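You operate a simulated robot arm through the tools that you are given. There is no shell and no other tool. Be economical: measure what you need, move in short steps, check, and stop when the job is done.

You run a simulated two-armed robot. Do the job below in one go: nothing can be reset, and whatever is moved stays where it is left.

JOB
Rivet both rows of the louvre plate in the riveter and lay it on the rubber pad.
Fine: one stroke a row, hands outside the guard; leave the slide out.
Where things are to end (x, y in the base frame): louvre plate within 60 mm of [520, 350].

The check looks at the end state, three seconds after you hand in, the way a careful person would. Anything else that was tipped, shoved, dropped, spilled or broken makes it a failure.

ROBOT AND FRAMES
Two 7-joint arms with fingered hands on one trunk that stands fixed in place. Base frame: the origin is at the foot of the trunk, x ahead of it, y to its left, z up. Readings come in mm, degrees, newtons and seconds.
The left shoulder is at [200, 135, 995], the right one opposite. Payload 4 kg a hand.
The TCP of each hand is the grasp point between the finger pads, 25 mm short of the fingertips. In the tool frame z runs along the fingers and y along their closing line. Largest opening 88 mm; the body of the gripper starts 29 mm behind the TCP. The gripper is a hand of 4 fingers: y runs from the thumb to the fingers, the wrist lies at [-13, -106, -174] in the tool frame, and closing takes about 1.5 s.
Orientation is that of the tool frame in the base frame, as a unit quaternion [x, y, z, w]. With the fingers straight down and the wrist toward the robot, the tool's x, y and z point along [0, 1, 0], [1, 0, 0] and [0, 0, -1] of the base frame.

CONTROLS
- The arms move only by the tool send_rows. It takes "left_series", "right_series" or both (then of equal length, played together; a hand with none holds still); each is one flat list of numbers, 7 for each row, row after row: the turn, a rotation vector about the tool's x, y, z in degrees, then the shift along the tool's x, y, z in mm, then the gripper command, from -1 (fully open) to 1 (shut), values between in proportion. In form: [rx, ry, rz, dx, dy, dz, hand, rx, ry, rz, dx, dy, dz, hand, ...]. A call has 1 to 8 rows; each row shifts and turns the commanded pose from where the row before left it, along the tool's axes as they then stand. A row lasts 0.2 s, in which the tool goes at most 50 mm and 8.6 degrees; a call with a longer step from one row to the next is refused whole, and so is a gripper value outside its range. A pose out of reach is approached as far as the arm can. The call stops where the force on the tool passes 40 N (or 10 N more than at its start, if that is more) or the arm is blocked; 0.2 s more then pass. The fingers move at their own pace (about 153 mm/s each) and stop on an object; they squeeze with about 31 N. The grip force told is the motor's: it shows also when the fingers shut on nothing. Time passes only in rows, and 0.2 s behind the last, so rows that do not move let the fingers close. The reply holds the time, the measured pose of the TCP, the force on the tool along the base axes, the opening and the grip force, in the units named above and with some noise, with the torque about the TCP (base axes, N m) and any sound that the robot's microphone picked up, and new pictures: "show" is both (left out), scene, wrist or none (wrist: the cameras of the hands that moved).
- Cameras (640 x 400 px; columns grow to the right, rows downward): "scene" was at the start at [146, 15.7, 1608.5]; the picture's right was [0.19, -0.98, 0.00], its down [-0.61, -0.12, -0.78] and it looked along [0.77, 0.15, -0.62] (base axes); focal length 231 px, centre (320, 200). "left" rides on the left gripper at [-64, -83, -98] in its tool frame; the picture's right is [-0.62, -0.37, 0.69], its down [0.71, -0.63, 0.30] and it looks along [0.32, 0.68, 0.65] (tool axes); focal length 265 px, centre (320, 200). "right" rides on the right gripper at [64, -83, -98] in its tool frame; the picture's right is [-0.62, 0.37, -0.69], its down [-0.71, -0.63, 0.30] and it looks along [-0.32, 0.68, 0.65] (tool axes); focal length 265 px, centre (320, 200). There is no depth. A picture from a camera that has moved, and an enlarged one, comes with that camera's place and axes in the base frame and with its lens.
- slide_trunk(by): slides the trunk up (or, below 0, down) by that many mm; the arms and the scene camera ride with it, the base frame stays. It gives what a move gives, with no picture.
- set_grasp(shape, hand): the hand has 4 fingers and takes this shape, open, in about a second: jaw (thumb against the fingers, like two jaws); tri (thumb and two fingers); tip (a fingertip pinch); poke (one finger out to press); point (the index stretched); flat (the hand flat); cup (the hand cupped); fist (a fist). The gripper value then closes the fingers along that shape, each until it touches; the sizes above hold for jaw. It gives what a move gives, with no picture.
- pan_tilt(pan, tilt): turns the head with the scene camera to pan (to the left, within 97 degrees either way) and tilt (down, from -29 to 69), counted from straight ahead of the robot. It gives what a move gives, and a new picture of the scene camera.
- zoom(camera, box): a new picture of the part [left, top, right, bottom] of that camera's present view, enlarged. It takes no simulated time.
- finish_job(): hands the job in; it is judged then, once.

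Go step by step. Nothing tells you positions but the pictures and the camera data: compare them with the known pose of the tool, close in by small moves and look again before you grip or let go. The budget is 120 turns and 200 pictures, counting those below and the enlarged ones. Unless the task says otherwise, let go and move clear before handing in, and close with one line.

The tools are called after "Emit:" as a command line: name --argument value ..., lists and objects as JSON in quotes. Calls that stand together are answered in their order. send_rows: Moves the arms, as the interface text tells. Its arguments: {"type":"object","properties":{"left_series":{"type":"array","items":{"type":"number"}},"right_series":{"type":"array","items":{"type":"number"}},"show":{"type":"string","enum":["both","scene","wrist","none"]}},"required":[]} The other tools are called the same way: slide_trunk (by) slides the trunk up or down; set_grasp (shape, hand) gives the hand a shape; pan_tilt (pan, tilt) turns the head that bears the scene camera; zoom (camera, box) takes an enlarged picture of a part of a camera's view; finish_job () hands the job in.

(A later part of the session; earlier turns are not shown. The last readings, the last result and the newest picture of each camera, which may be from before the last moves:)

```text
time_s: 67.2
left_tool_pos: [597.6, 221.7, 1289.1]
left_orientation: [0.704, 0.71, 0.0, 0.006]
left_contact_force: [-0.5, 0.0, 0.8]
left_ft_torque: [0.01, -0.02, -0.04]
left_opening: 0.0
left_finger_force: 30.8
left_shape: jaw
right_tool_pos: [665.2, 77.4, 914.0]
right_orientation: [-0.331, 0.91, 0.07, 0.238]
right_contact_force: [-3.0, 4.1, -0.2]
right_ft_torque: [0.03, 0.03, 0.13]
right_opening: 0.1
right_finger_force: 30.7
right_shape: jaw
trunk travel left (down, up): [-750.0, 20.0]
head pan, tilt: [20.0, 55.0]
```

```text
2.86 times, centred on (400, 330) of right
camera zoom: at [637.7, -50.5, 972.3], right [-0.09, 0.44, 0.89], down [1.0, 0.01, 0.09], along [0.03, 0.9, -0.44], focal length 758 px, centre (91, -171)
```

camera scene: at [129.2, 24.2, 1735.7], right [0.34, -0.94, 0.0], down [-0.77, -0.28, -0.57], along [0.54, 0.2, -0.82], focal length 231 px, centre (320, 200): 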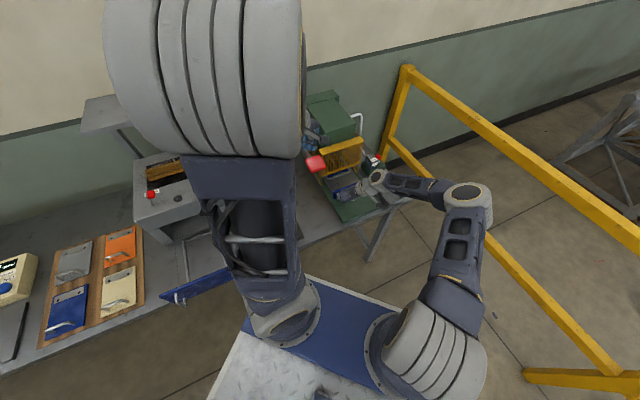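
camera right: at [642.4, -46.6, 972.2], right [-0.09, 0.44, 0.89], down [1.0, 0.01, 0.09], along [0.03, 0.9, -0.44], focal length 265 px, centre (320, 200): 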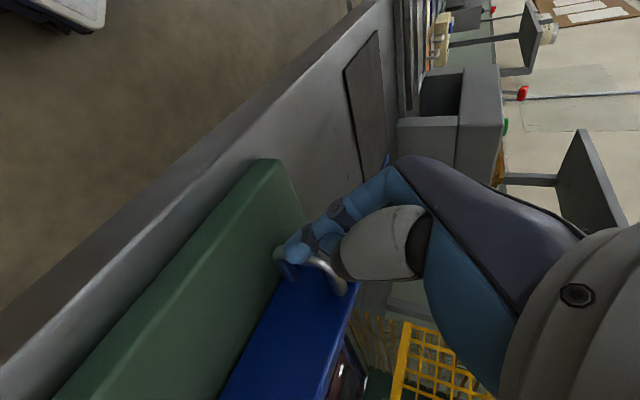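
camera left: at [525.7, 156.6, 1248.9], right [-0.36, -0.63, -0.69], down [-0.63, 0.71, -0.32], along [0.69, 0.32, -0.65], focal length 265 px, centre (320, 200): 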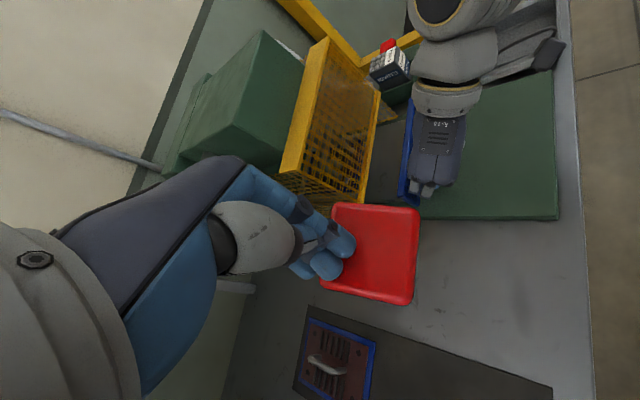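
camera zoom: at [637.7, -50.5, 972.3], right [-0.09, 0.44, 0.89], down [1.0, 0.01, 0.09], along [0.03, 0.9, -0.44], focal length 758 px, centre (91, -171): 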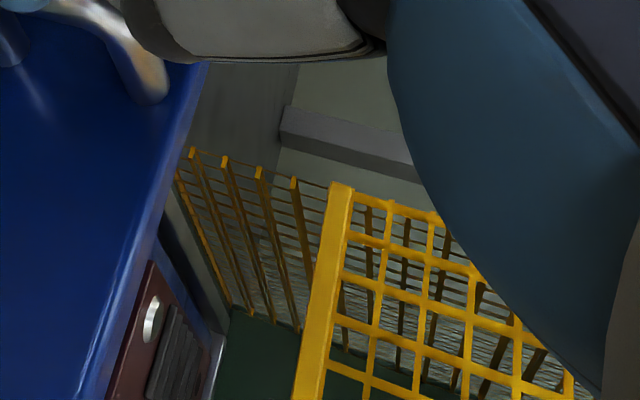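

Vision gives ~99–100 mm offset from the stop, which matches the row spacing. Now the second stroke with the left hand, along the same path.

Emit:
send_rows --left_series '[0, 0, 0, -8, 2, 25, 1, 0, 0, 0, 0, 0, 25, 1, 0, 0, 0, 0, 0, 22, 1, 0, 0, 0, 0, 0, 20, 1, 0, 0, 0, 0, 0, 20, 1, 0, 0, 0, 1, 1, 20, 1, 0, 0, 0, 1, 1, 20, 1, 0, 0, 0, 1, 1, 20, 1]' --show "wrist"

Emit:
zoom --camera "left" --box '[180, 0, 480, 220]'

Emit:
zoom --camera "right" --box '[300, 260, 500, 400]'

```text
time_s: 69.0
left_tool_pos: [604.0, 215.1, 1117.8]
left_orientation: [0.705, 0.71, 0.0, 0.006]
left_contact_force: [-3.5, -3.0, 3.6]
left_ft_torque: [-0.07, -0.01, -0.03]
left_opening: 0.1
left_finger_force: 31.0
left_shape: jaw
right_tool_pos: [666.1, 77.0, 915.7]
right_orientation: [-0.332, 0.91, 0.069, 0.238]
right_contact_force: [-3.4, 4.9, -0.6]
right_ft_torque: [0.01, 0.01, 0.13]
right_opening: 0.2
right_finger_force: 30.7
right_shape: jaw
trunk travel left (down, up): [-750.0, 20.0]
head pan, tilt: [20.0, 55.0]
camera left: at [519.4, 151.4, 1216.6], right [-0.36, -0.63, -0.69], down [-0.63, 0.71, -0.32], along [0.69, 0.32, -0.65], focal length 265 px, centre (320, 200)
```

left: 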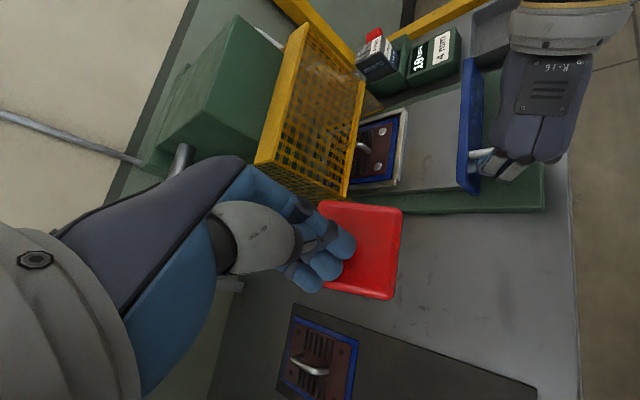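

```text
1.82 times, centred on (330, 110) of left
camera zoom: at [519.4, 151.4, 1216.6], right [-0.36, -0.63, -0.69], down [-0.63, 0.71, -0.32], along [0.69, 0.32, -0.65], focal length 483 px, centre (302, 364)
```

zoom: 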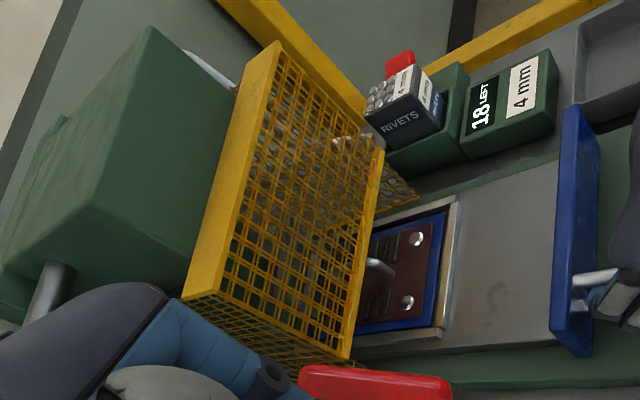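

```text
2.86 times, centred on (400, 330) of right
camera zoom: at [637.4, -50.7, 972.5], right [-0.09, 0.44, 0.89], down [1.0, 0.01, 0.09], along [0.03, 0.9, -0.44], focal length 758 px, centre (91, -171)
```

zoom: 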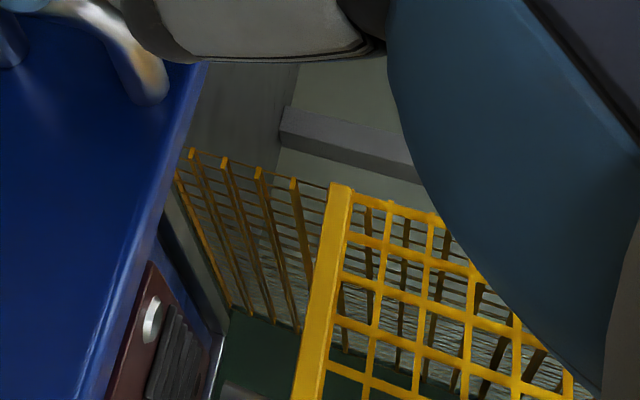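

Emit:
send_rows --left_series '[0, 0, 0, 1, 1, 13, 1, 0, 0, 0, 1, 1, 12, 1]' --show "none"

Emit:
zoom --camera "left" --box '[270, 60, 420, 200]'

Emit:
zoom --camera "right" --box '[340, 340, 440, 400]'

```text
time_s: 69.6
left_tool_pos: [605.1, 216.5, 1092.3]
left_orientation: [0.704, 0.71, 0.0, 0.006]
left_contact_force: [-4.6, -1.8, 6.3]
left_ft_torque: [0.02, -0.01, 0.01]
left_opening: 0.0
left_finger_force: 31.1
left_shape: jaw
right_tool_pos: [665.3, 76.9, 914.5]
right_orientation: [-0.332, 0.91, 0.07, 0.237]
right_contact_force: [-3.5, 3.8, -1.0]
right_ft_torque: [0.04, 0.02, 0.15]
right_opening: 0.0
right_finger_force: 30.4
right_shape: jaw
trunk travel left (down, up): [-750.0, 20.0]
head pan, tilt: [20.0, 55.0]
```

```text
2.86 times, centred on (345, 130) of left
camera zoom: at [521.5, 153.1, 1191.3], right [-0.36, -0.63, -0.69], down [-0.63, 0.71, -0.32], along [0.69, 0.32, -0.65], focal length 758 px, centre (249, 400)
```

zoom: 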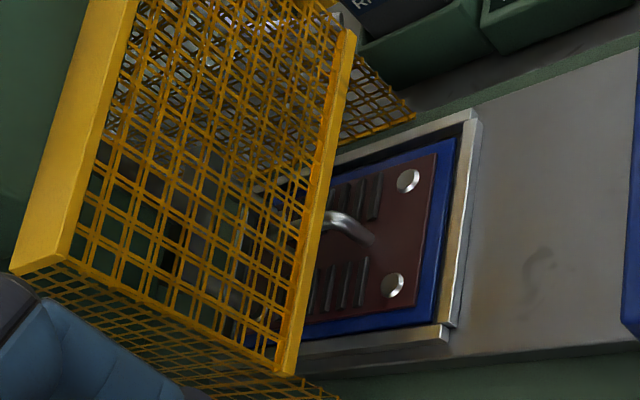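

```text
6.40 times, centred on (390, 370) of right
camera zoom: at [637.4, -50.8, 972.4], right [-0.09, 0.44, 0.89], down [1.0, 0.01, 0.09], along [0.03, 0.9, -0.44], focal length 1699 px, centre (-128, -888)
```

zoom: 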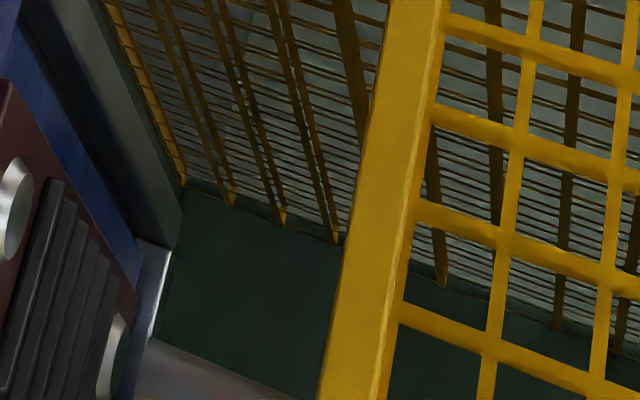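

The punch tip, visible below the guard, is coming down right over the far-row hole. I finish the stroke.

Emit:
send_rows --left_series '[0, 0, 0, 1, 1, 10, 1, 0, 0, 0, 1, 1, 10, 1, 0, 0, 0, 0, 0, 10, 1, 0, 0, 0, 0, 0, 10, 1]' --show "none"

Emit:
zoom --camera "right" --box '[340, 340, 440, 400]'

```text
time_s: 70.5
left_tool_pos: [606.5, 218.0, 1065.0]
left_orientation: [0.705, 0.709, 0.001, 0.009]
left_contact_force: [-13.8, -6.7, 26.4]
left_ft_torque: [0.11, -0.21, 0.0]
left_opening: 0.0
left_finger_force: 31.2
left_shape: jaw
right_tool_pos: [665.0, 76.7, 915.4]
right_orientation: [-0.332, 0.91, 0.07, 0.237]
right_contact_force: [-0.4, 3.0, -2.1]
right_ft_torque: [-0.03, 0.02, 0.08]
right_opening: 0.0
right_finger_force: 31.4
right_shape: jaw
trunk travel left (down, up): [-750.0, 20.0]
head pan, tilt: [20.0, 55.0]
stopped in row 4 (left hand): the force on the tool passed its limit at 53 N (the readings are from after the stop); the commanded pose is now the measured one
```

```text
6.40 times, centred on (390, 370) of right
camera zoom: at [636.4, -50.5, 972.9], right [-0.09, 0.44, 0.89], down [1.0, 0.01, 0.09], along [0.03, 0.9, -0.44], focal length 1699 px, centre (-128, -888)
```

zoom: 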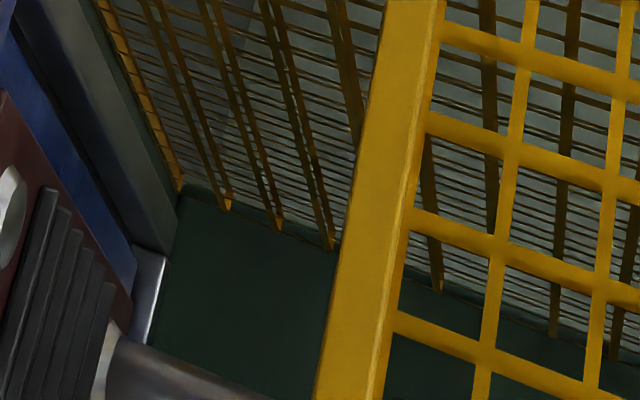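

The stroke bottomed at the same height as the first. Lifting off and pulling the slide out.

Emit:
send_rows --left_series '[0, 0, 0, 0, 0, -20, 1, 0, 0, 0, -1, -1, -30, 1, 0, 0, 0, -1, -1, -35, 1, 0, 0, 0, 0, 0, -35, 1, 0, 0, 0, 0, -5, -40, 1, 0, 0, 0, 0, -10, -40, 1, 0, 0, 0, 0, -10, -40, 1]' --show "none"

Emit:
zoom --camera "scene" --box '[310, 130, 400, 200]'

Emit:
zoom --camera "right" --box '[340, 340, 440, 400]'

```text
time_s: 72.1
left_tool_pos: [579.6, 216.8, 1303.6]
left_orientation: [0.702, 0.712, 0.0, 0.013]
left_contact_force: [-1.0, -0.1, -0.8]
left_ft_torque: [0.0, -0.02, -0.03]
left_opening: 0.0
left_finger_force: 31.4
left_shape: jaw
right_tool_pos: [666.2, 76.7, 915.2]
right_orientation: [-0.332, 0.91, 0.069, 0.237]
right_contact_force: [-5.3, 5.1, 1.1]
right_ft_torque: [0.05, 0.0, 0.19]
right_opening: 0.2
right_finger_force: 31.0
right_shape: jaw
trunk travel left (down, up): [-750.0, 20.0]
head pan, tilt: [20.0, 55.0]
```

```text
5.71 times, centred on (355, 165) of scene
camera zoom: at [129.7, 23.9, 1735.5], right [0.34, -0.94, 0.0], down [-0.77, -0.28, -0.57], along [0.54, 0.2, -0.82], focal length 1319 px, centre (120, 400)
```

zoom: 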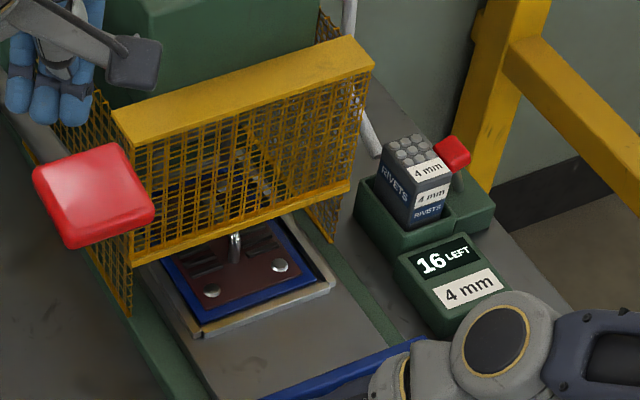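

```text
6.40 times, centred on (390, 370) of right
camera zoom: at [637.8, -50.7, 972.0], right [-0.09, 0.44, 0.89], down [1.0, 0.01, 0.09], along [0.03, 0.9, -0.44], focal length 1699 px, centre (-128, -888)
```

zoom: 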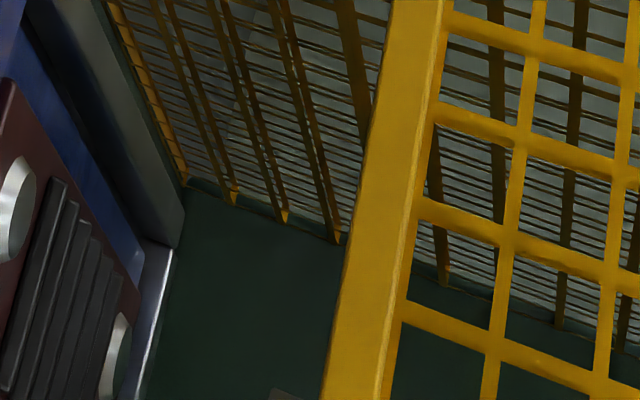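

Counter reads "16 LEFT" and the far row is set too. Now pull the slide all the way out.

Emit:
send_rows --right_series '[0, 0, 0, 13.1, -1.4, -7.1, 1, 0, 0, 0, 13.1, -1.4, -7.1, 1, 0, 0, 0, 13.1, -1.4, -7.1, 1, 0, 0, 0, 13.1, -1.4, -7.1, 1, 0, 0, 0, 13.1, -1.4, -7.1, 1, 0, 0, 0, 13.1, -1.4, -7.1, 1, 0, 0, 0, 13.1, -1.4, -7.1, 1]' --show "both"

Emit:
zoom --camera "scene" --box '[290, 130, 410, 230]'

```text
time_s: 73.7
left_tool_pos: [577.9, 219.3, 1301.4]
left_orientation: [0.705, 0.709, 0.001, 0.009]
left_contact_force: [0.2, -1.0, -0.3]
left_ft_torque: [0.03, 0.01, 0.0]
left_opening: 0.0
left_finger_force: 31.2
left_shape: jaw
right_tool_pos: [591.4, 3.6, 914.0]
right_orientation: [-0.331, 0.911, 0.069, 0.237]
right_contact_force: [-4.7, 3.0, 0.9]
right_ft_torque: [-0.01, 0.01, 0.13]
right_opening: 0.0
right_finger_force: 30.7
right_shape: jaw
trunk travel left (down, up): [-750.0, 20.0]
head pan, tilt: [20.0, 55.0]
camera scene: at [129.3, 24.1, 1735.7], right [0.34, -0.94, 0.0], down [-0.77, -0.28, -0.57], along [0.54, 0.2, -0.82], focal length 231 px, centre (320, 200)
camera right: at [562.7, -124.8, 971.5], right [-0.09, 0.44, 0.89], down [1.0, 0.01, 0.09], along [0.03, 0.9, -0.44], focal length 265 px, centre (320, 200)
```

scene: 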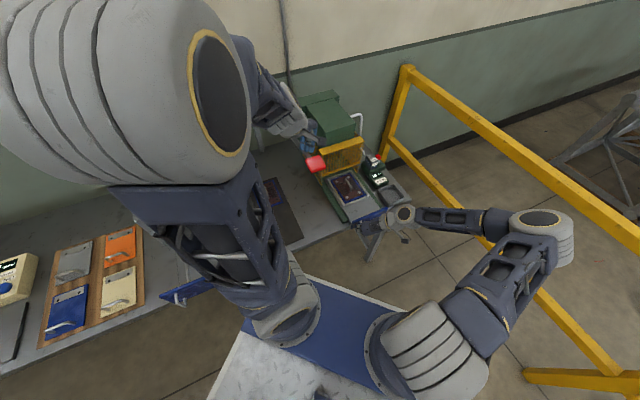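
right: 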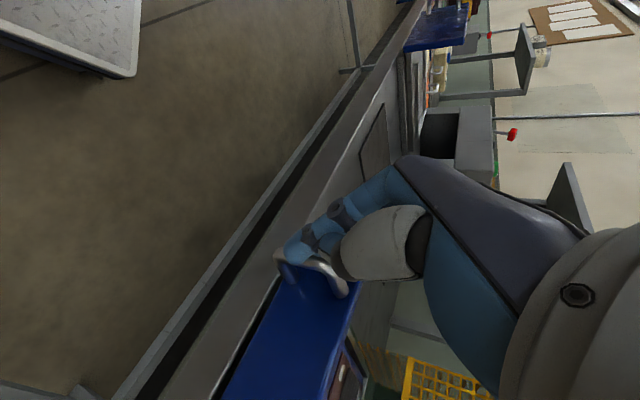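

```text
4.00 times, centred on (350, 180) of scene
camera zoom: at [129.3, 24.1, 1735.7], right [0.34, -0.94, 0.0], down [-0.77, -0.28, -0.57], along [0.54, 0.2, -0.82], focal length 923 px, centre (200, 280)
```

zoom: 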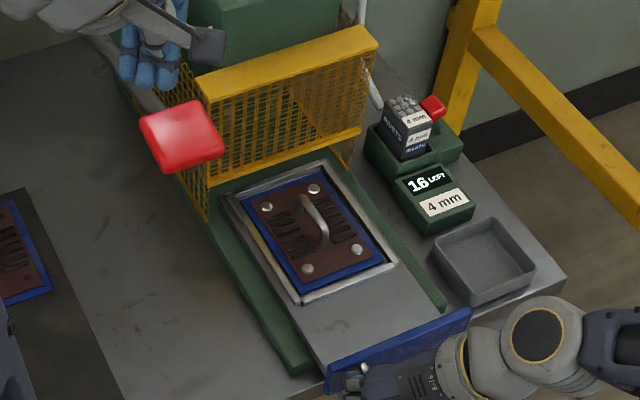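

All four rivets are set. A bit more pull to bring the slide to its original out position.

Emit:
send_rows --right_series '[0, 0, 0, 7, -0.7, -3.8, 1, 0, 0, 0, 7, -0.7, -3.8, 1, 0, 0, 0, 3.5, -0.4, -1.9, 1, 0, 0, 0, 0, 0, 0, 1]' --show "scene"

Emit:
zoom --camera "scene" --box '[290, 130, 410, 230]'

```text
time_s: 74.7
left_tool_pos: [577.9, 219.1, 1302.7]
left_orientation: [0.705, 0.709, 0.002, 0.008]
left_contact_force: [-0.6, 0.5, 0.0]
left_ft_torque: [-0.02, 0.0, -0.02]
left_opening: 0.2
left_finger_force: 30.9
left_shape: jaw
right_tool_pos: [577.1, -9.9, 913.4]
right_orientation: [-0.332, 0.91, 0.069, 0.238]
right_contact_force: [-5.0, 5.2, -0.6]
right_ft_torque: [0.0, 0.05, 0.2]
right_opening: 0.2
right_finger_force: 30.9
right_shape: jaw
trunk travel left (down, up): [-750.0, 20.0]
head pan, tilt: [20.0, 55.0]
camera scene: at [129.3, 24.2, 1735.6], right [0.34, -0.94, 0.0], down [-0.77, -0.28, -0.57], along [0.54, 0.2, -0.82], focal length 231 px, centre (320, 200)
```

scene: 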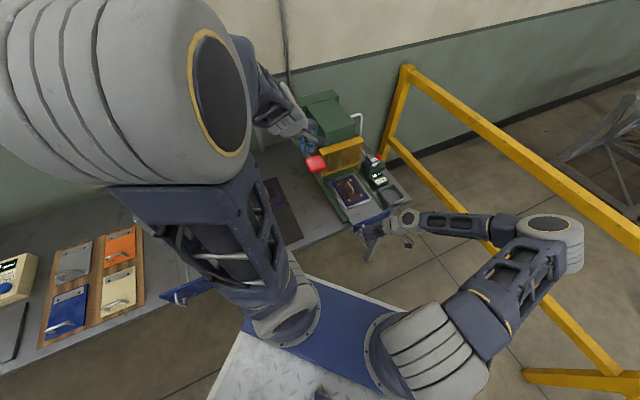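

```text
4.00 times, centred on (350, 180) of scene
camera zoom: at [129.3, 24.2, 1735.6], right [0.34, -0.94, 0.0], down [-0.77, -0.28, -0.57], along [0.54, 0.2, -0.82], focal length 923 px, centre (200, 280)
```

zoom: 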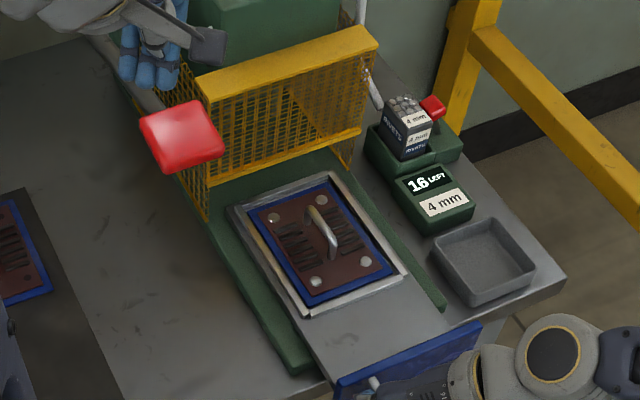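

The slide is back out. I release the handle, back the right hand off, and also move the left arm up and away to the left.

Emit:
send_rows --right_series '[0, 0, 0, 0, 0, 0, -1, 0, 0, 0, 0, 0, 0, -1, 0, 0, 0, 0, 0, 0, -1, 0, 0, 0, 0, 0, 0, -1, 0, 0, 0, 0, 0, -20, -1, 0, 0, 0, 0, 0, -30, -1, 0, 0, 0, 0, 0, -40, -1, 0, 0, 0, 0, 0, -40, -1]' --left_series '[0, 0, 0, 0, -10, -30, 1, 0, 0, 0, 0, -20, -30, 1, 0, 0, 0, 20, -20, -25, 1, 0, 0, 0, 30, -20, -20, 1, 0, 0, 0, 35, -20, -10, 1, 0, 0, 0, 40, -20, 0, 1, 0, 0, 0, 40, -10, 0, 1, 0, 0, 0, 40, -10, 0, 1]' --show "both"

Emit:
zoom --camera "scene" --box '[230, 130, 410, 250]'

```text
time_s: 76.5
left_tool_pos: [444.8, 423.6, 1413.8]
left_orientation: [0.705, 0.709, 0.0, 0.008]
left_contact_force: [0.1, 0.0, 0.3]
left_ft_torque: [0.03, 0.05, 0.0]
left_opening: 0.2
left_finger_force: 31.0
left_shape: jaw
right_tool_pos: [526.8, -47.9, 1028.7]
right_orientation: [-0.333, 0.91, 0.069, 0.237]
right_contact_force: [0.0, -0.5, 0.0]
right_ft_torque: [0.0, -0.02, -0.01]
right_opening: 87.7
right_finger_force: 0.1
right_shape: jaw
trunk travel left (down, up): [-750.0, 20.0]
head pan, tilt: [20.0, 55.0]
camera scene: at [129.7, 23.8, 1735.6], right [0.34, -0.94, 0.0], down [-0.77, -0.28, -0.57], along [0.54, 0.2, -0.82], focal length 231 px, centre (320, 200)
camera right: at [498.5, -176.3, 1086.9], right [-0.09, 0.44, 0.89], down [1.0, 0.01, 0.09], along [0.03, 0.9, -0.44], focal length 265 px, centre (320, 200)
camera left: at [360.3, 360.3, 1511.8], right [-0.36, -0.63, -0.69], down [-0.63, 0.71, -0.32], along [0.69, 0.32, -0.65], focal length 265 px, centre (320, 200)
```

scene: 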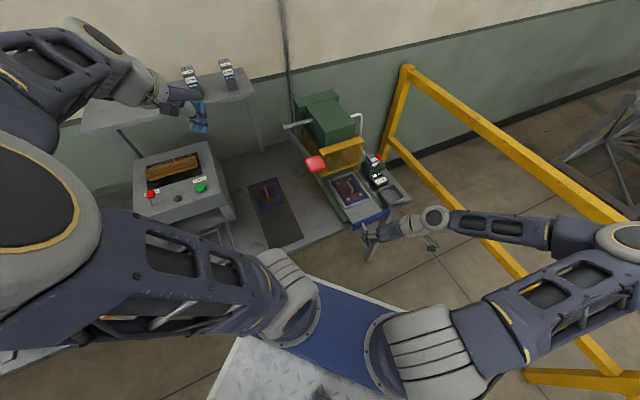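
right: 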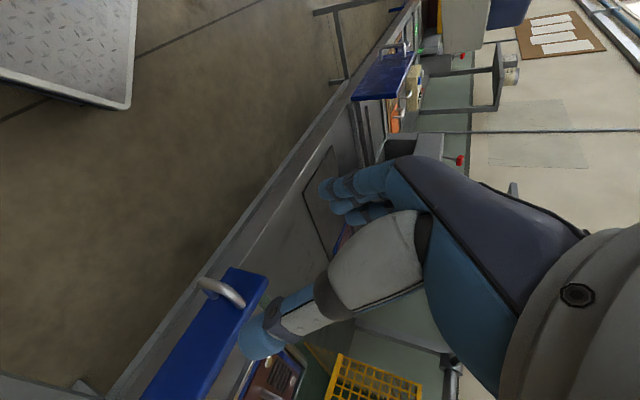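
left: 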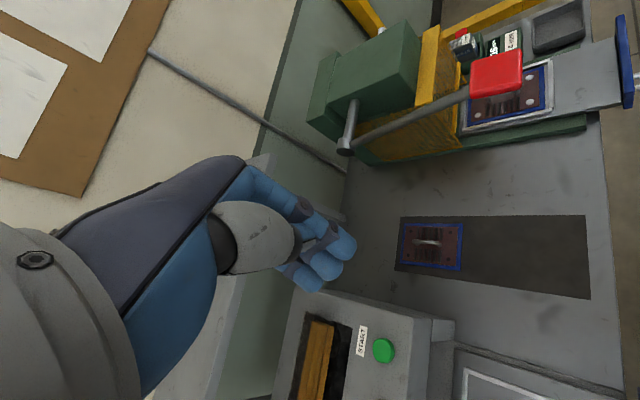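

```text
3.33 times, centred on (320, 190) of scene
camera zoom: at [129.7, 23.8, 1735.6], right [0.34, -0.94, 0.0], down [-0.77, -0.28, -0.57], along [0.54, 0.2, -0.82], focal length 769 px, centre (320, 233)
```

zoom: 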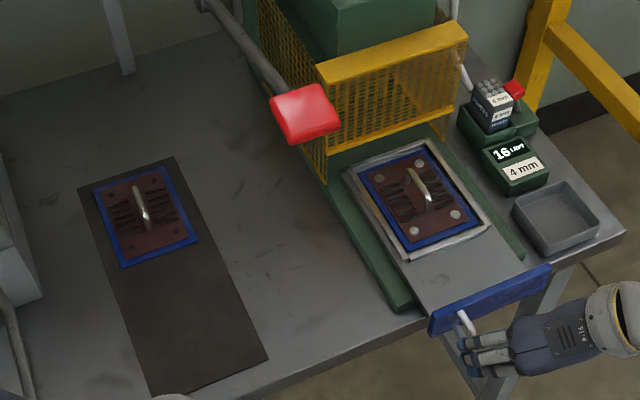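

Both plates, pad and feeder are clearly visible, and comparing with the first picture the slide seems still ~20 mm short of its original out position. I'll re-grip the handle and pull that last bit.

Emit:
send_rows --right_series '[0, 0, 0, 0, 0, 40, -1, 0, 0, 0, 0, 0, 40, -1, 0, 0, 0, 0, 0, 30, -1, 0, 0, 0, 0, 0, 20, -1, 0, 0, 0, 0, 0, 0, -1]' --show "wrist"

Emit:
send_rows --right_series '[0, 0, 0, 0, 0, 0, 1, 0, 0, 0, 0, 0, 0, 1, 0, 0, 0, 0, 0, 0, 1, 0, 0, 0, 0, 0, 0, 1, 0, 0, 0, 0, 0, 0, 1, 0, 0, 0, 0, 0, 0, 1, 0, 0, 0, 0, 0, 0, 1]' --show "none"

Emit:
send_rows --right_series '[0, 0, 0, 7, -0.7, -3.8, 1, 0, 0, 0, 7, -0.7, -3.8, 1, 0, 0, 0, 7, -0.7, -3.8, 1, 0, 0, 0, 0, 0, 0, 1]' --show "wrist"

Emit:
zoom --camera "scene" --box '[230, 130, 410, 250]'

```text
time_s: 77.7
left_tool_pos: [444.8, 422.8, 1413.3]
left_orientation: [0.704, 0.71, 0.002, 0.009]
left_contact_force: [0.6, -0.1, -0.1]
left_ft_torque: [-0.01, -0.02, -0.01]
left_opening: 0.0
left_finger_force: 30.7
left_shape: jaw
right_tool_pos: [577.9, -11.0, 914.5]
right_orientation: [-0.331, 0.911, 0.07, 0.237]
right_contact_force: [0.4, 0.4, -0.7]
right_ft_torque: [-0.01, -0.04, -0.02]
right_opening: 87.4
right_finger_force: 0.1
right_shape: jaw
trunk travel left (down, up): [-750.0, 20.0]
head pan, tilt: [20.0, 55.0]
camera right: at [550.0, -138.3, 971.7], right [-0.09, 0.44, 0.89], down [1.0, 0.01, 0.09], along [0.03, 0.9, -0.44], focal length 265 px, centre (320, 200)
```

right: 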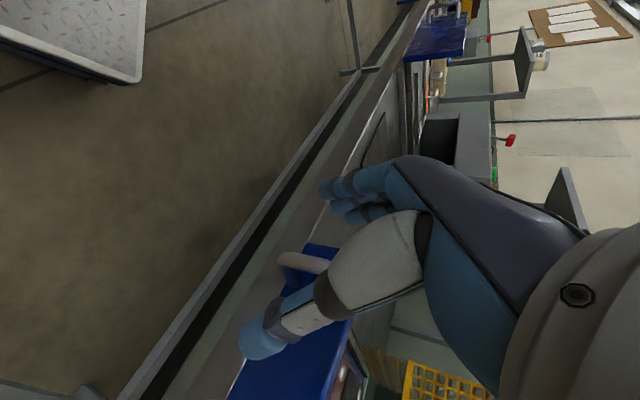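

```text
time_s: 79.3
left_tool_pos: [443.6, 423.3, 1413.5]
left_orientation: [0.705, 0.709, 0.002, 0.009]
left_contact_force: [-0.1, -0.2, 0.0]
left_ft_torque: [0.02, 0.0, -0.02]
left_opening: 0.0
left_finger_force: 30.9
left_shape: jaw
right_tool_pos: [577.3, -10.8, 914.0]
right_orientation: [-0.332, 0.91, 0.069, 0.238]
right_contact_force: [-3.4, 4.6, -2.7]
right_ft_torque: [-0.08, 0.08, 0.16]
right_opening: 0.1
right_finger_force: 30.9
right_shape: jaw
trunk travel left (down, up): [-750.0, 20.0]
head pan, tilt: [20.0, 55.0]
```

```text
time_s: 80.3
left_tool_pos: [444.7, 421.9, 1412.9]
left_orientation: [0.704, 0.71, 0.002, 0.008]
left_contact_force: [0.3, -0.4, 0.1]
left_ft_torque: [0.02, 0.05, -0.01]
left_opening: 0.0
left_finger_force: 31.3
left_shape: jaw
right_tool_pos: [560.2, -26.6, 913.9]
right_orientation: [-0.332, 0.91, 0.07, 0.238]
right_contact_force: [-4.5, 5.2, -1.9]
right_ft_torque: [-0.02, 0.05, 0.17]
right_opening: 0.0
right_finger_force: 30.9
right_shape: jaw
trunk travel left (down, up): [-750.0, 20.0]
head pan, tilt: [20.0, 55.0]
camera right: at [532.4, -155.4, 971.8], right [-0.09, 0.44, 0.89], down [1.0, 0.01, 0.09], along [0.03, 0.9, -0.44], focal length 265 px, centre (320, 200)
```

right: 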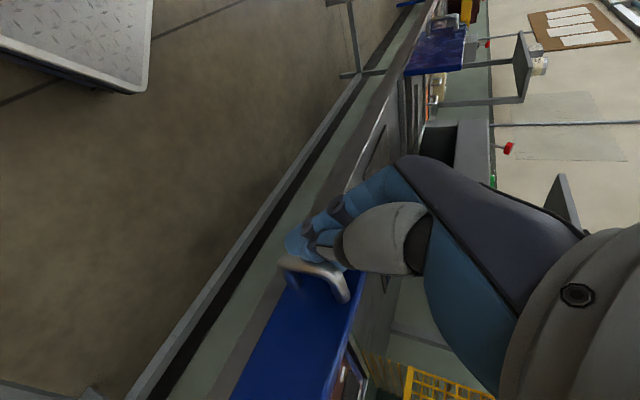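

```text
3.33 times, centred on (320, 190) of scene
camera zoom: at [129.3, 24.2, 1735.6], right [0.34, -0.94, 0.0], down [-0.77, -0.28, -0.57], along [0.54, 0.2, -0.82], focal length 769 px, centre (320, 233)
```

zoom: 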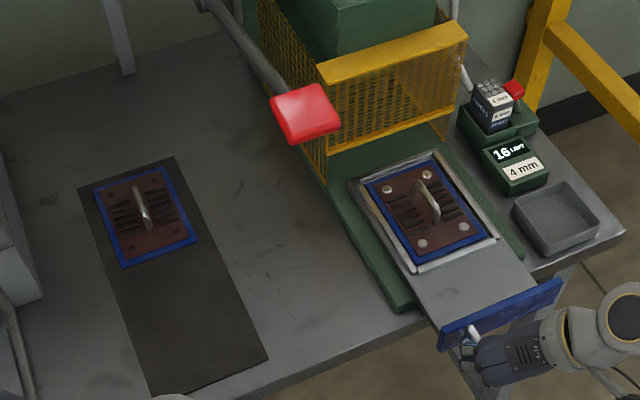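

The slide is now fully out as at the start. I release, back off, and move over the plate's grip near (768,103).

Emit:
send_rows --right_series '[0, 0, 0, 0, 0, 0, -1, 0, 0, 0, 0, 0, 0, -1, 0, 0, 0, 0, 0, 0, -1, 0, 0, 0, 0, 0, 0, -1, 0, 0, 0, 0, 0, -25, -1, 0, 0, 0, 0, 0, -40, -1, 0, 0, 0, 0, 0, -45, -1, 0, 0, 0, 0, 0, -45, -1]' --show "none"

```text
time_s: 82.1
left_tool_pos: [445.4, 424.1, 1414.1]
left_orientation: [0.704, 0.71, 0.001, 0.009]
left_contact_force: [-1.1, 1.0, 0.4]
left_ft_torque: [-0.02, 0.0, 0.01]
left_opening: 0.0
left_finger_force: 31.0
left_shape: jaw
right_tool_pos: [499.1, -72.6, 1052.8]
right_orientation: [-0.333, 0.91, 0.07, 0.237]
right_contact_force: [0.5, 1.0, -1.3]
right_ft_torque: [0.02, 0.01, 0.01]
right_opening: 87.6
right_finger_force: 0.1
right_shape: jaw
trunk travel left (down, up): [-750.0, 20.0]
head pan, tilt: [20.0, 55.0]
```

Emit:
send_rows --right_series '[0, 0, 0, -38.4, -5.6, 22.5, -1, 0, 0, 0, -38.4, -5.6, 22.5, -1, 0, 0, 0, -38.4, -5.6, 22.5, -1, 0, 0, 0, -38.4, -5.6, 22.5, -1, 0, 0, 0, -38.4, -5.6, 22.5, -1, 0, 0, 0, -38.4, -5.6, 22.5, -1]' --show "both"

Emit:
zoom --camera "right" --box '[160, 160, 420, 400]'

```text
time_s: 83.5
left_tool_pos: [444.7, 423.1, 1413.7]
left_orientation: [0.704, 0.71, 0.001, 0.009]
left_contact_force: [-1.3, -0.4, -0.1]
left_ft_torque: [0.01, 0.0, -0.02]
left_opening: 0.0
left_finger_force: 31.0
left_shape: jaw
right_tool_pos: [728.5, 73.2, 1044.2]
right_orientation: [-0.331, 0.911, 0.069, 0.238]
right_contact_force: [0.6, -0.7, 0.7]
right_ft_torque: [0.03, 0.0, 0.01]
right_opening: 87.7
right_finger_force: 0.1
right_shape: jaw
trunk travel left (down, up): [-750.0, 20.0]
head pan, tilt: [20.0, 55.0]
camera scene: at [129.1, 23.5, 1735.7], right [0.34, -0.94, 0.0], down [-0.77, -0.28, -0.57], along [0.54, 0.2, -0.82], focal length 231 px, centre (320, 200)
camera right: at [700.8, -55.7, 1101.0], right [-0.09, 0.44, 0.89], down [1.0, 0.01, 0.09], along [0.03, 0.9, -0.44], focal length 265 px, centre (320, 200)
```

scene: 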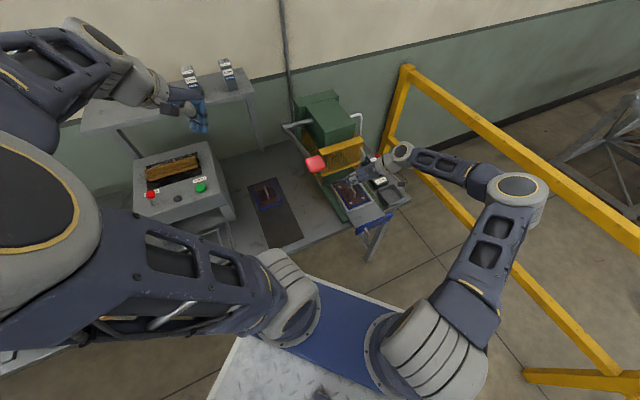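
right: 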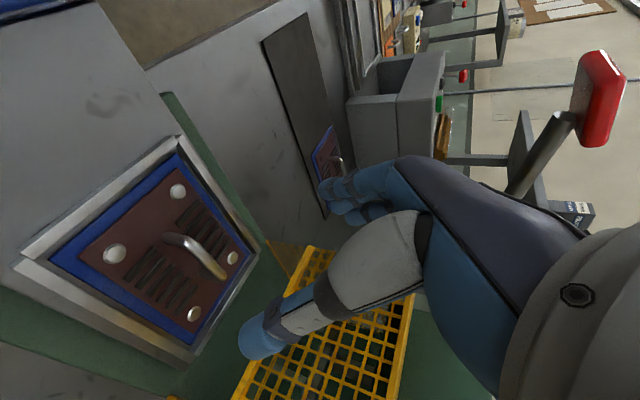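

```text
1.67 times, centred on (290, 280) of right
camera zoom: at [700.8, -55.7, 1101.0], right [-0.09, 0.44, 0.89], down [1.0, 0.01, 0.09], along [0.03, 0.9, -0.44], focal length 442 px, centre (370, 67)
```

zoom: 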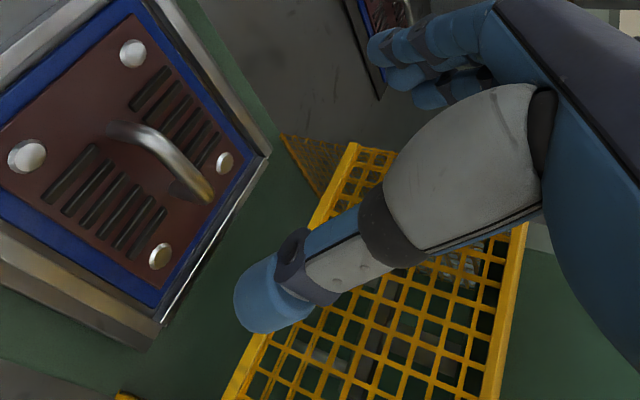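

The plate grip is about (769,105), aligned with my fingers. Descending most of the way, then checking.

Emit:
send_rows --right_series '[0, 0, 0, 3.5, 0.8, 33, -1, 0, 0, 0, 3.5, 0.8, 33, -1, 0, 0, 0, 3.5, 0.8, 32, -1, 0, 0, 0, 0, 0, 0, -1]' --show "wrist"

Emit:
zoom --camera "right" --box '[180, 140, 420, 360]'

Emit:
zoom --camera "scene" --box '[310, 130, 410, 220]'

```text
time_s: 84.5
left_tool_pos: [445.2, 423.4, 1414.4]
left_orientation: [0.704, 0.71, 0.001, 0.009]
left_contact_force: [-0.5, 0.9, 0.1]
left_ft_torque: [-0.01, -0.02, 0.01]
left_opening: 0.3
left_finger_force: 31.4
left_shape: jaw
right_tool_pos: [758.7, 95.7, 952.1]
right_orientation: [-0.332, 0.91, 0.069, 0.238]
right_contact_force: [-0.3, 0.0, -0.6]
right_ft_torque: [0.0, 0.01, -0.01]
right_opening: 87.5
right_finger_force: 0.1
right_shape: jaw
trunk travel left (down, up): [-750.0, 20.0]
head pan, tilt: [20.0, 55.0]
camera right: at [729.9, -32.4, 1009.9], right [-0.09, 0.44, 0.89], down [1.0, 0.01, 0.09], along [0.03, 0.9, -0.44], focal length 265 px, centre (320, 200)
```

right: 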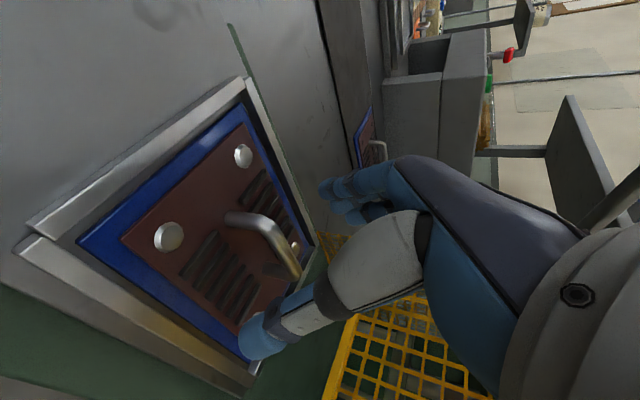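

```text
1.82 times, centred on (300, 250) of right
camera zoom: at [729.9, -32.4, 1009.9], right [-0.09, 0.44, 0.89], down [1.0, 0.01, 0.09], along [0.03, 0.9, -0.44], focal length 483 px, centre (356, 109)
```

zoom: 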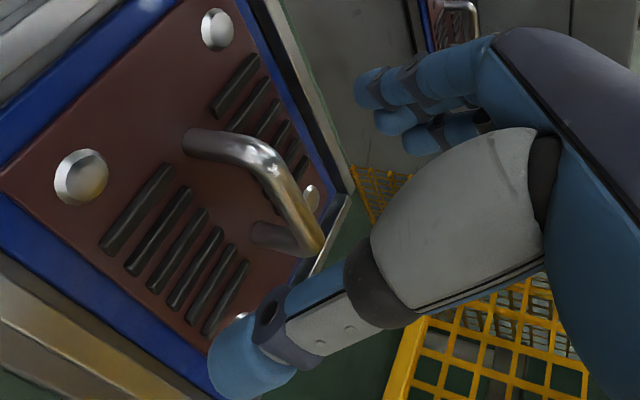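

```text
4.44 times, centred on (360, 175) of scene
camera zoom: at [129.4, 24.0, 1735.6], right [0.34, -0.94, 0.0], down [-0.77, -0.28, -0.57], along [0.54, 0.2, -0.82], focal length 1026 px, centre (142, 311)
```

zoom: 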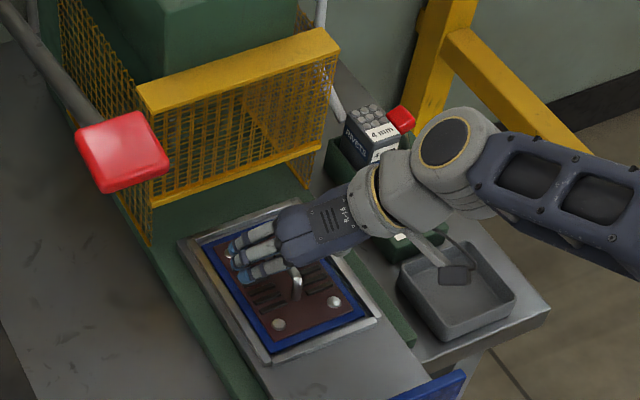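

Grip bar runs u 592–650 at z≈919, v≈467. Final 35 mm down, then close.

Emit:
send_rows --right_series '[0, 0, 0, 0, 2.5, 18, -1, 0, 0, 0, 0, 1.5, 16, -1, 0, 0, 0, 0, 0, 0, -1]' --show "wrist"

Emit:
zoom --camera "right" --box '[180, 140, 420, 360]'

```text
time_s: 85.3
left_tool_pos: [444.1, 422.8, 1413.3]
left_orientation: [0.705, 0.709, 0.001, 0.008]
left_contact_force: [0.1, 0.6, -0.1]
left_ft_torque: [0.01, -0.01, -0.05]
left_opening: 0.1
left_finger_force: 30.5
left_shape: jaw
right_tool_pos: [768.2, 109.1, 921.8]
right_orientation: [-0.332, 0.91, 0.069, 0.237]
right_contact_force: [-0.1, -0.7, -0.5]
right_ft_torque: [-0.01, 0.0, 0.02]
right_opening: 87.6
right_finger_force: 0.1
right_shape: jaw
trunk travel left (down, up): [-750.0, 20.0]
head pan, tilt: [20.0, 55.0]
camera right: at [740.7, -19.3, 979.5], right [-0.09, 0.44, 0.89], down [1.0, 0.01, 0.09], along [0.03, 0.9, -0.44], focal length 265 px, centre (320, 200)
```

right: 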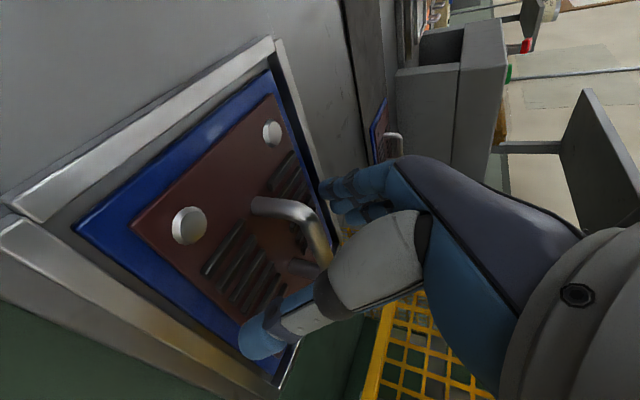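

```text
1.82 times, centred on (300, 250) of right
camera zoom: at [740.7, -19.3, 979.5], right [-0.09, 0.44, 0.89], down [1.0, 0.01, 0.09], along [0.03, 0.9, -0.44], focal length 483 px, centre (356, 109)
```

zoom: 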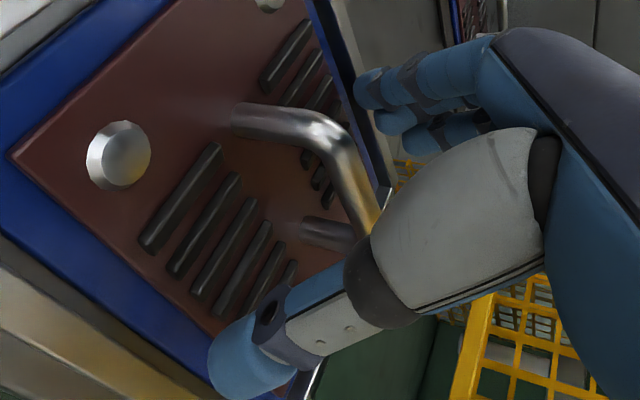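

Emit:
send_rows --right_series '[0, 0, 0, 0, 0, 0, 1, 0, 0, 0, 0, 0, 0, 1, 0, 0, 0, 0, 0, 0, 1, 0, 0, 0, 0, 0, 0, 1, 0, 0, 0, 0, 0, 0, 1, 0, 0, 0, 0, 0, 0, 1, 0, 0, 0, 0, 0, 0, 1]' --show "wrist"

```text
time_s: 86.9
left_tool_pos: [443.6, 423.6, 1413.8]
left_orientation: [0.704, 0.71, 0.002, 0.009]
left_contact_force: [-0.8, 0.6, 0.6]
left_ft_torque: [-0.04, 0.01, 0.02]
left_opening: 0.0
left_finger_force: 31.2
left_shape: jaw
right_tool_pos: [769.2, 108.3, 922.8]
right_orientation: [-0.332, 0.91, 0.069, 0.238]
right_contact_force: [0.4, -0.6, 0.4]
right_ft_torque: [0.09, 0.02, 0.07]
right_opening: 0.0
right_finger_force: 31.7
right_shape: jaw
trunk travel left (down, up): [-750.0, 20.0]
head pan, tilt: [20.0, 55.0]
camera right: at [740.7, -19.3, 979.7], right [-0.09, 0.44, 0.89], down [1.0, 0.01, 0.09], along [0.03, 0.9, -0.44], focal length 265 px, centre (320, 200)
```

right: 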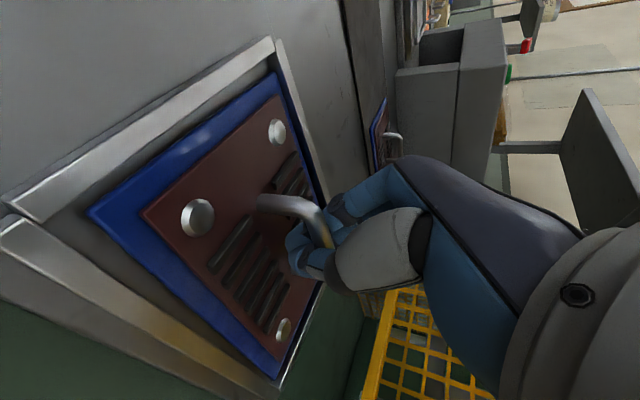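

Gripped. Lifting straight up slowly.

Emit:
send_rows --right_series '[0, 0, 0, -4.8, -0.3, -8.8, 1, 0, 0, 0, -4.8, -0.3, -8.8, 1, 0, 0, 0, -7.2, -0.5, -13.2, 1, 0, 0, 0, -7.2, -0.5, -13.2, 1, 0, 0, 0, -7.2, -0.5, -13.2, 1]' --show "both"

Emit:
zoom --camera "scene" --box '[290, 120, 410, 220]'

```text
time_s: 88.1
left_tool_pos: [445.6, 423.4, 1413.1]
left_orientation: [0.705, 0.709, 0.001, 0.008]
left_contact_force: [0.1, -0.8, 0.3]
left_ft_torque: [0.01, -0.02, 0.02]
left_opening: 0.1
left_finger_force: 31.1
left_shape: jaw
right_tool_pos: [767.1, 109.9, 987.6]
right_orientation: [-0.332, 0.91, 0.069, 0.238]
right_contact_force: [0.2, 0.7, -5.6]
right_ft_torque: [0.05, 0.01, 0.01]
right_opening: 0.3
right_finger_force: 31.3
right_shape: jaw
trunk travel left (down, up): [-750.0, 20.0]
head pan, tilt: [20.0, 55.0]
camera scene: at [129.6, 24.0, 1735.6], right [0.34, -0.94, 0.0], down [-0.77, -0.28, -0.57], along [0.54, 0.2, -0.82], focal length 231 px, centre (320, 200)
camera right: at [739.6, -19.2, 1045.1], right [-0.09, 0.44, 0.89], down [1.0, 0.01, 0.09], along [0.03, 0.9, -0.44], focal length 265 px, centre (320, 200)
```

scene: 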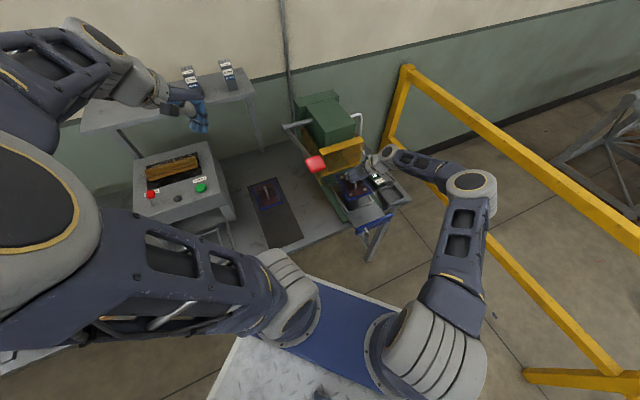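
right: 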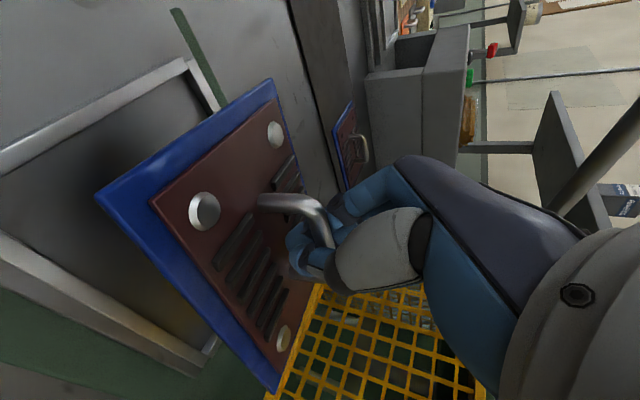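

```text
4.00 times, centred on (350, 170) of scene
camera zoom: at [129.6, 24.0, 1735.6], right [0.34, -0.94, 0.0], down [-0.77, -0.28, -0.57], along [0.54, 0.2, -0.82], focal length 923 px, centre (200, 320)
```

zoom: 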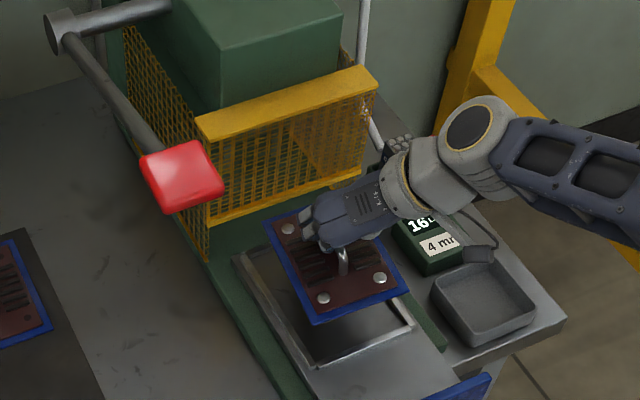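

Plate is held level. I carry it back out from the machine, then sideways (toward the pad), staying in front of and below the lever.

Emit:
send_rows --right_series '[0, 0, 0, 24.5, -2.5, -13.2, 1, 0, 0, 0, 24.5, -2.5, -13.2, 1, 0, 0, 0, 24.5, -2.5, -13.2, 1, 0, 0, 0, 24.5, -2.5, -13.2, 1, 0, 0, 0, 2.6, 37.8, -2.8, 1, 0, 0, 0, 2.6, 37.8, -2.8, 1, 0, 0, 0, 2.6, 37.8, -2.8, 1, 0, 0, 0, 2.6, 37.8, -2.8, 1]' --show "both"

```text
time_s: 89.9
left_tool_pos: [445.1, 423.3, 1413.7]
left_orientation: [0.705, 0.709, 0.001, 0.009]
left_contact_force: [0.1, -0.4, 0.6]
left_ft_torque: [0.05, 0.03, -0.03]
left_opening: 0.0
left_finger_force: 30.7
left_shape: jaw
right_tool_pos: [579.6, 136.6, 988.4]
right_orientation: [-0.332, 0.91, 0.069, 0.237]
right_contact_force: [0.0, -2.0, -4.4]
right_ft_torque: [0.03, 0.05, -0.02]
right_opening: 0.0
right_finger_force: 30.8
right_shape: jaw
trunk travel left (down, up): [-750.0, 20.0]
head pan, tilt: [20.0, 55.0]
camera scene: at [129.6, 23.5, 1735.6], right [0.34, -0.94, 0.0], down [-0.77, -0.28, -0.57], along [0.54, 0.2, -0.82], focal length 231 px, centre (320, 200)
camera right: at [551.5, 9.2, 1045.4], right [-0.09, 0.44, 0.89], down [1.0, 0.01, 0.09], along [0.03, 0.9, -0.44], focal length 265 px, centre (320, 200)
```

scene: 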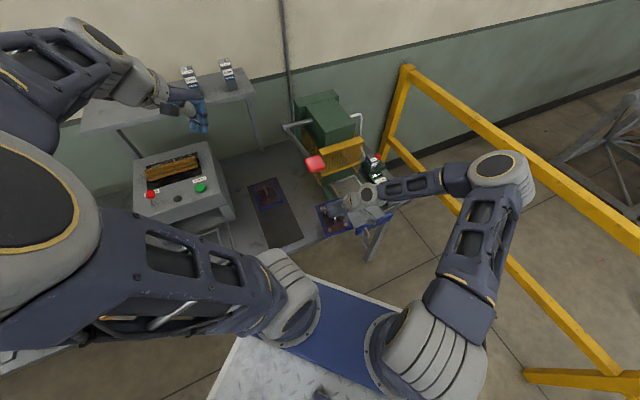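
right: 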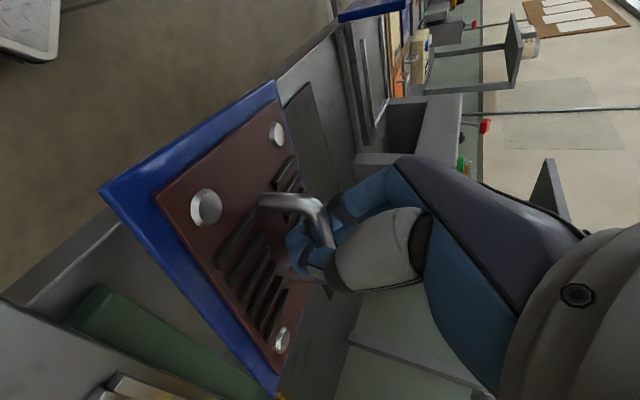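

Emit:
send_rows --right_series '[0, 0, 0, 2.6, 38.4, -2.8, 1, 0, 0, 0, 2.6, 38.4, -2.8, 1, 0, 0, 0, 2.6, 38.4, -2.8, 1, 0, 0, 0, 2.6, 38.4, -2.8, 1, 0, 0, 0, 2.6, 38.4, -2.8, 1, 0, 0, 0, -31.5, 3.3, 17, 1, 0, 0, 0, -31.5, 3.3, 17, 1, 0, 0, 0, -31.5, 3.3, 17, 1]' --show "both"

Emit:
zoom --camera "scene" --box '[220, 140, 380, 260]'

```text
time_s: 91.7
left_tool_pos: [443.8, 423.1, 1414.3]
left_orientation: [0.705, 0.709, 0.001, 0.008]
left_contact_force: [0.1, 1.4, -0.1]
left_ft_torque: [0.02, -0.03, 0.02]
left_opening: 0.3
left_finger_force: 30.7
left_shape: jaw
right_tool_pos: [521.5, 350.1, 987.6]
right_orientation: [-0.332, 0.91, 0.069, 0.237]
right_contact_force: [0.8, -0.7, -4.8]
right_ft_torque: [-0.01, 0.01, -0.01]
right_opening: 0.0
right_finger_force: 31.5
right_shape: jaw
trunk travel left (down, up): [-750.0, 20.0]
head pan, tilt: [20.0, 55.0]
camera scene: at [129.2, 24.0, 1735.7], right [0.34, -0.94, 0.0], down [-0.77, -0.28, -0.57], along [0.54, 0.2, -0.82], focal length 231 px, centre (320, 200)
camera right: at [492.5, 222.0, 1044.5], right [-0.09, 0.44, 0.89], down [1.0, 0.01, 0.09], along [0.03, 0.9, -0.44], focal length 265 px, centre (320, 200)
```

scene: 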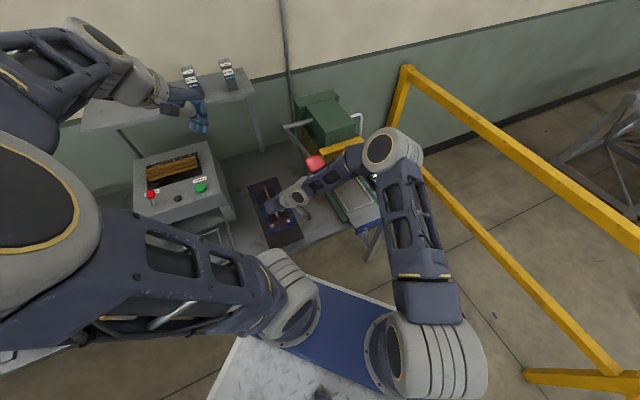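
right: 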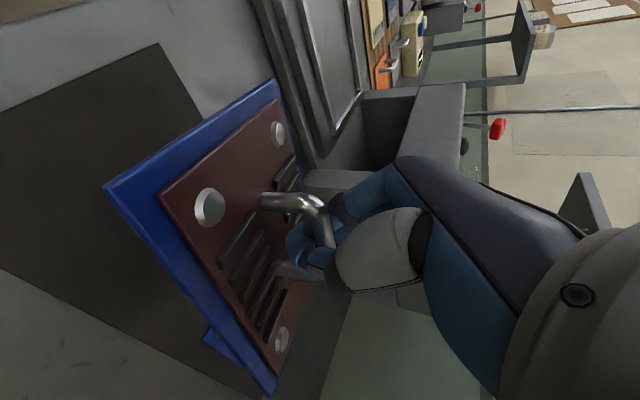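

```text
3.33 times, centred on (300, 200) of scene
camera zoom: at [129.2, 24.0, 1735.7], right [0.34, -0.94, 0.0], down [-0.77, -0.28, -0.57], along [0.54, 0.2, -0.82], focal length 769 px, centre (387, 200)
```

zoom: 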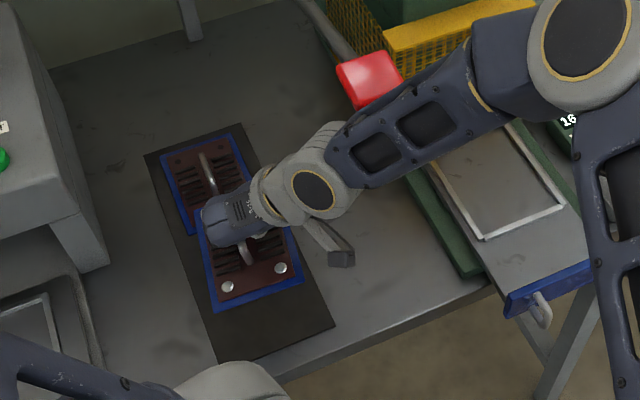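

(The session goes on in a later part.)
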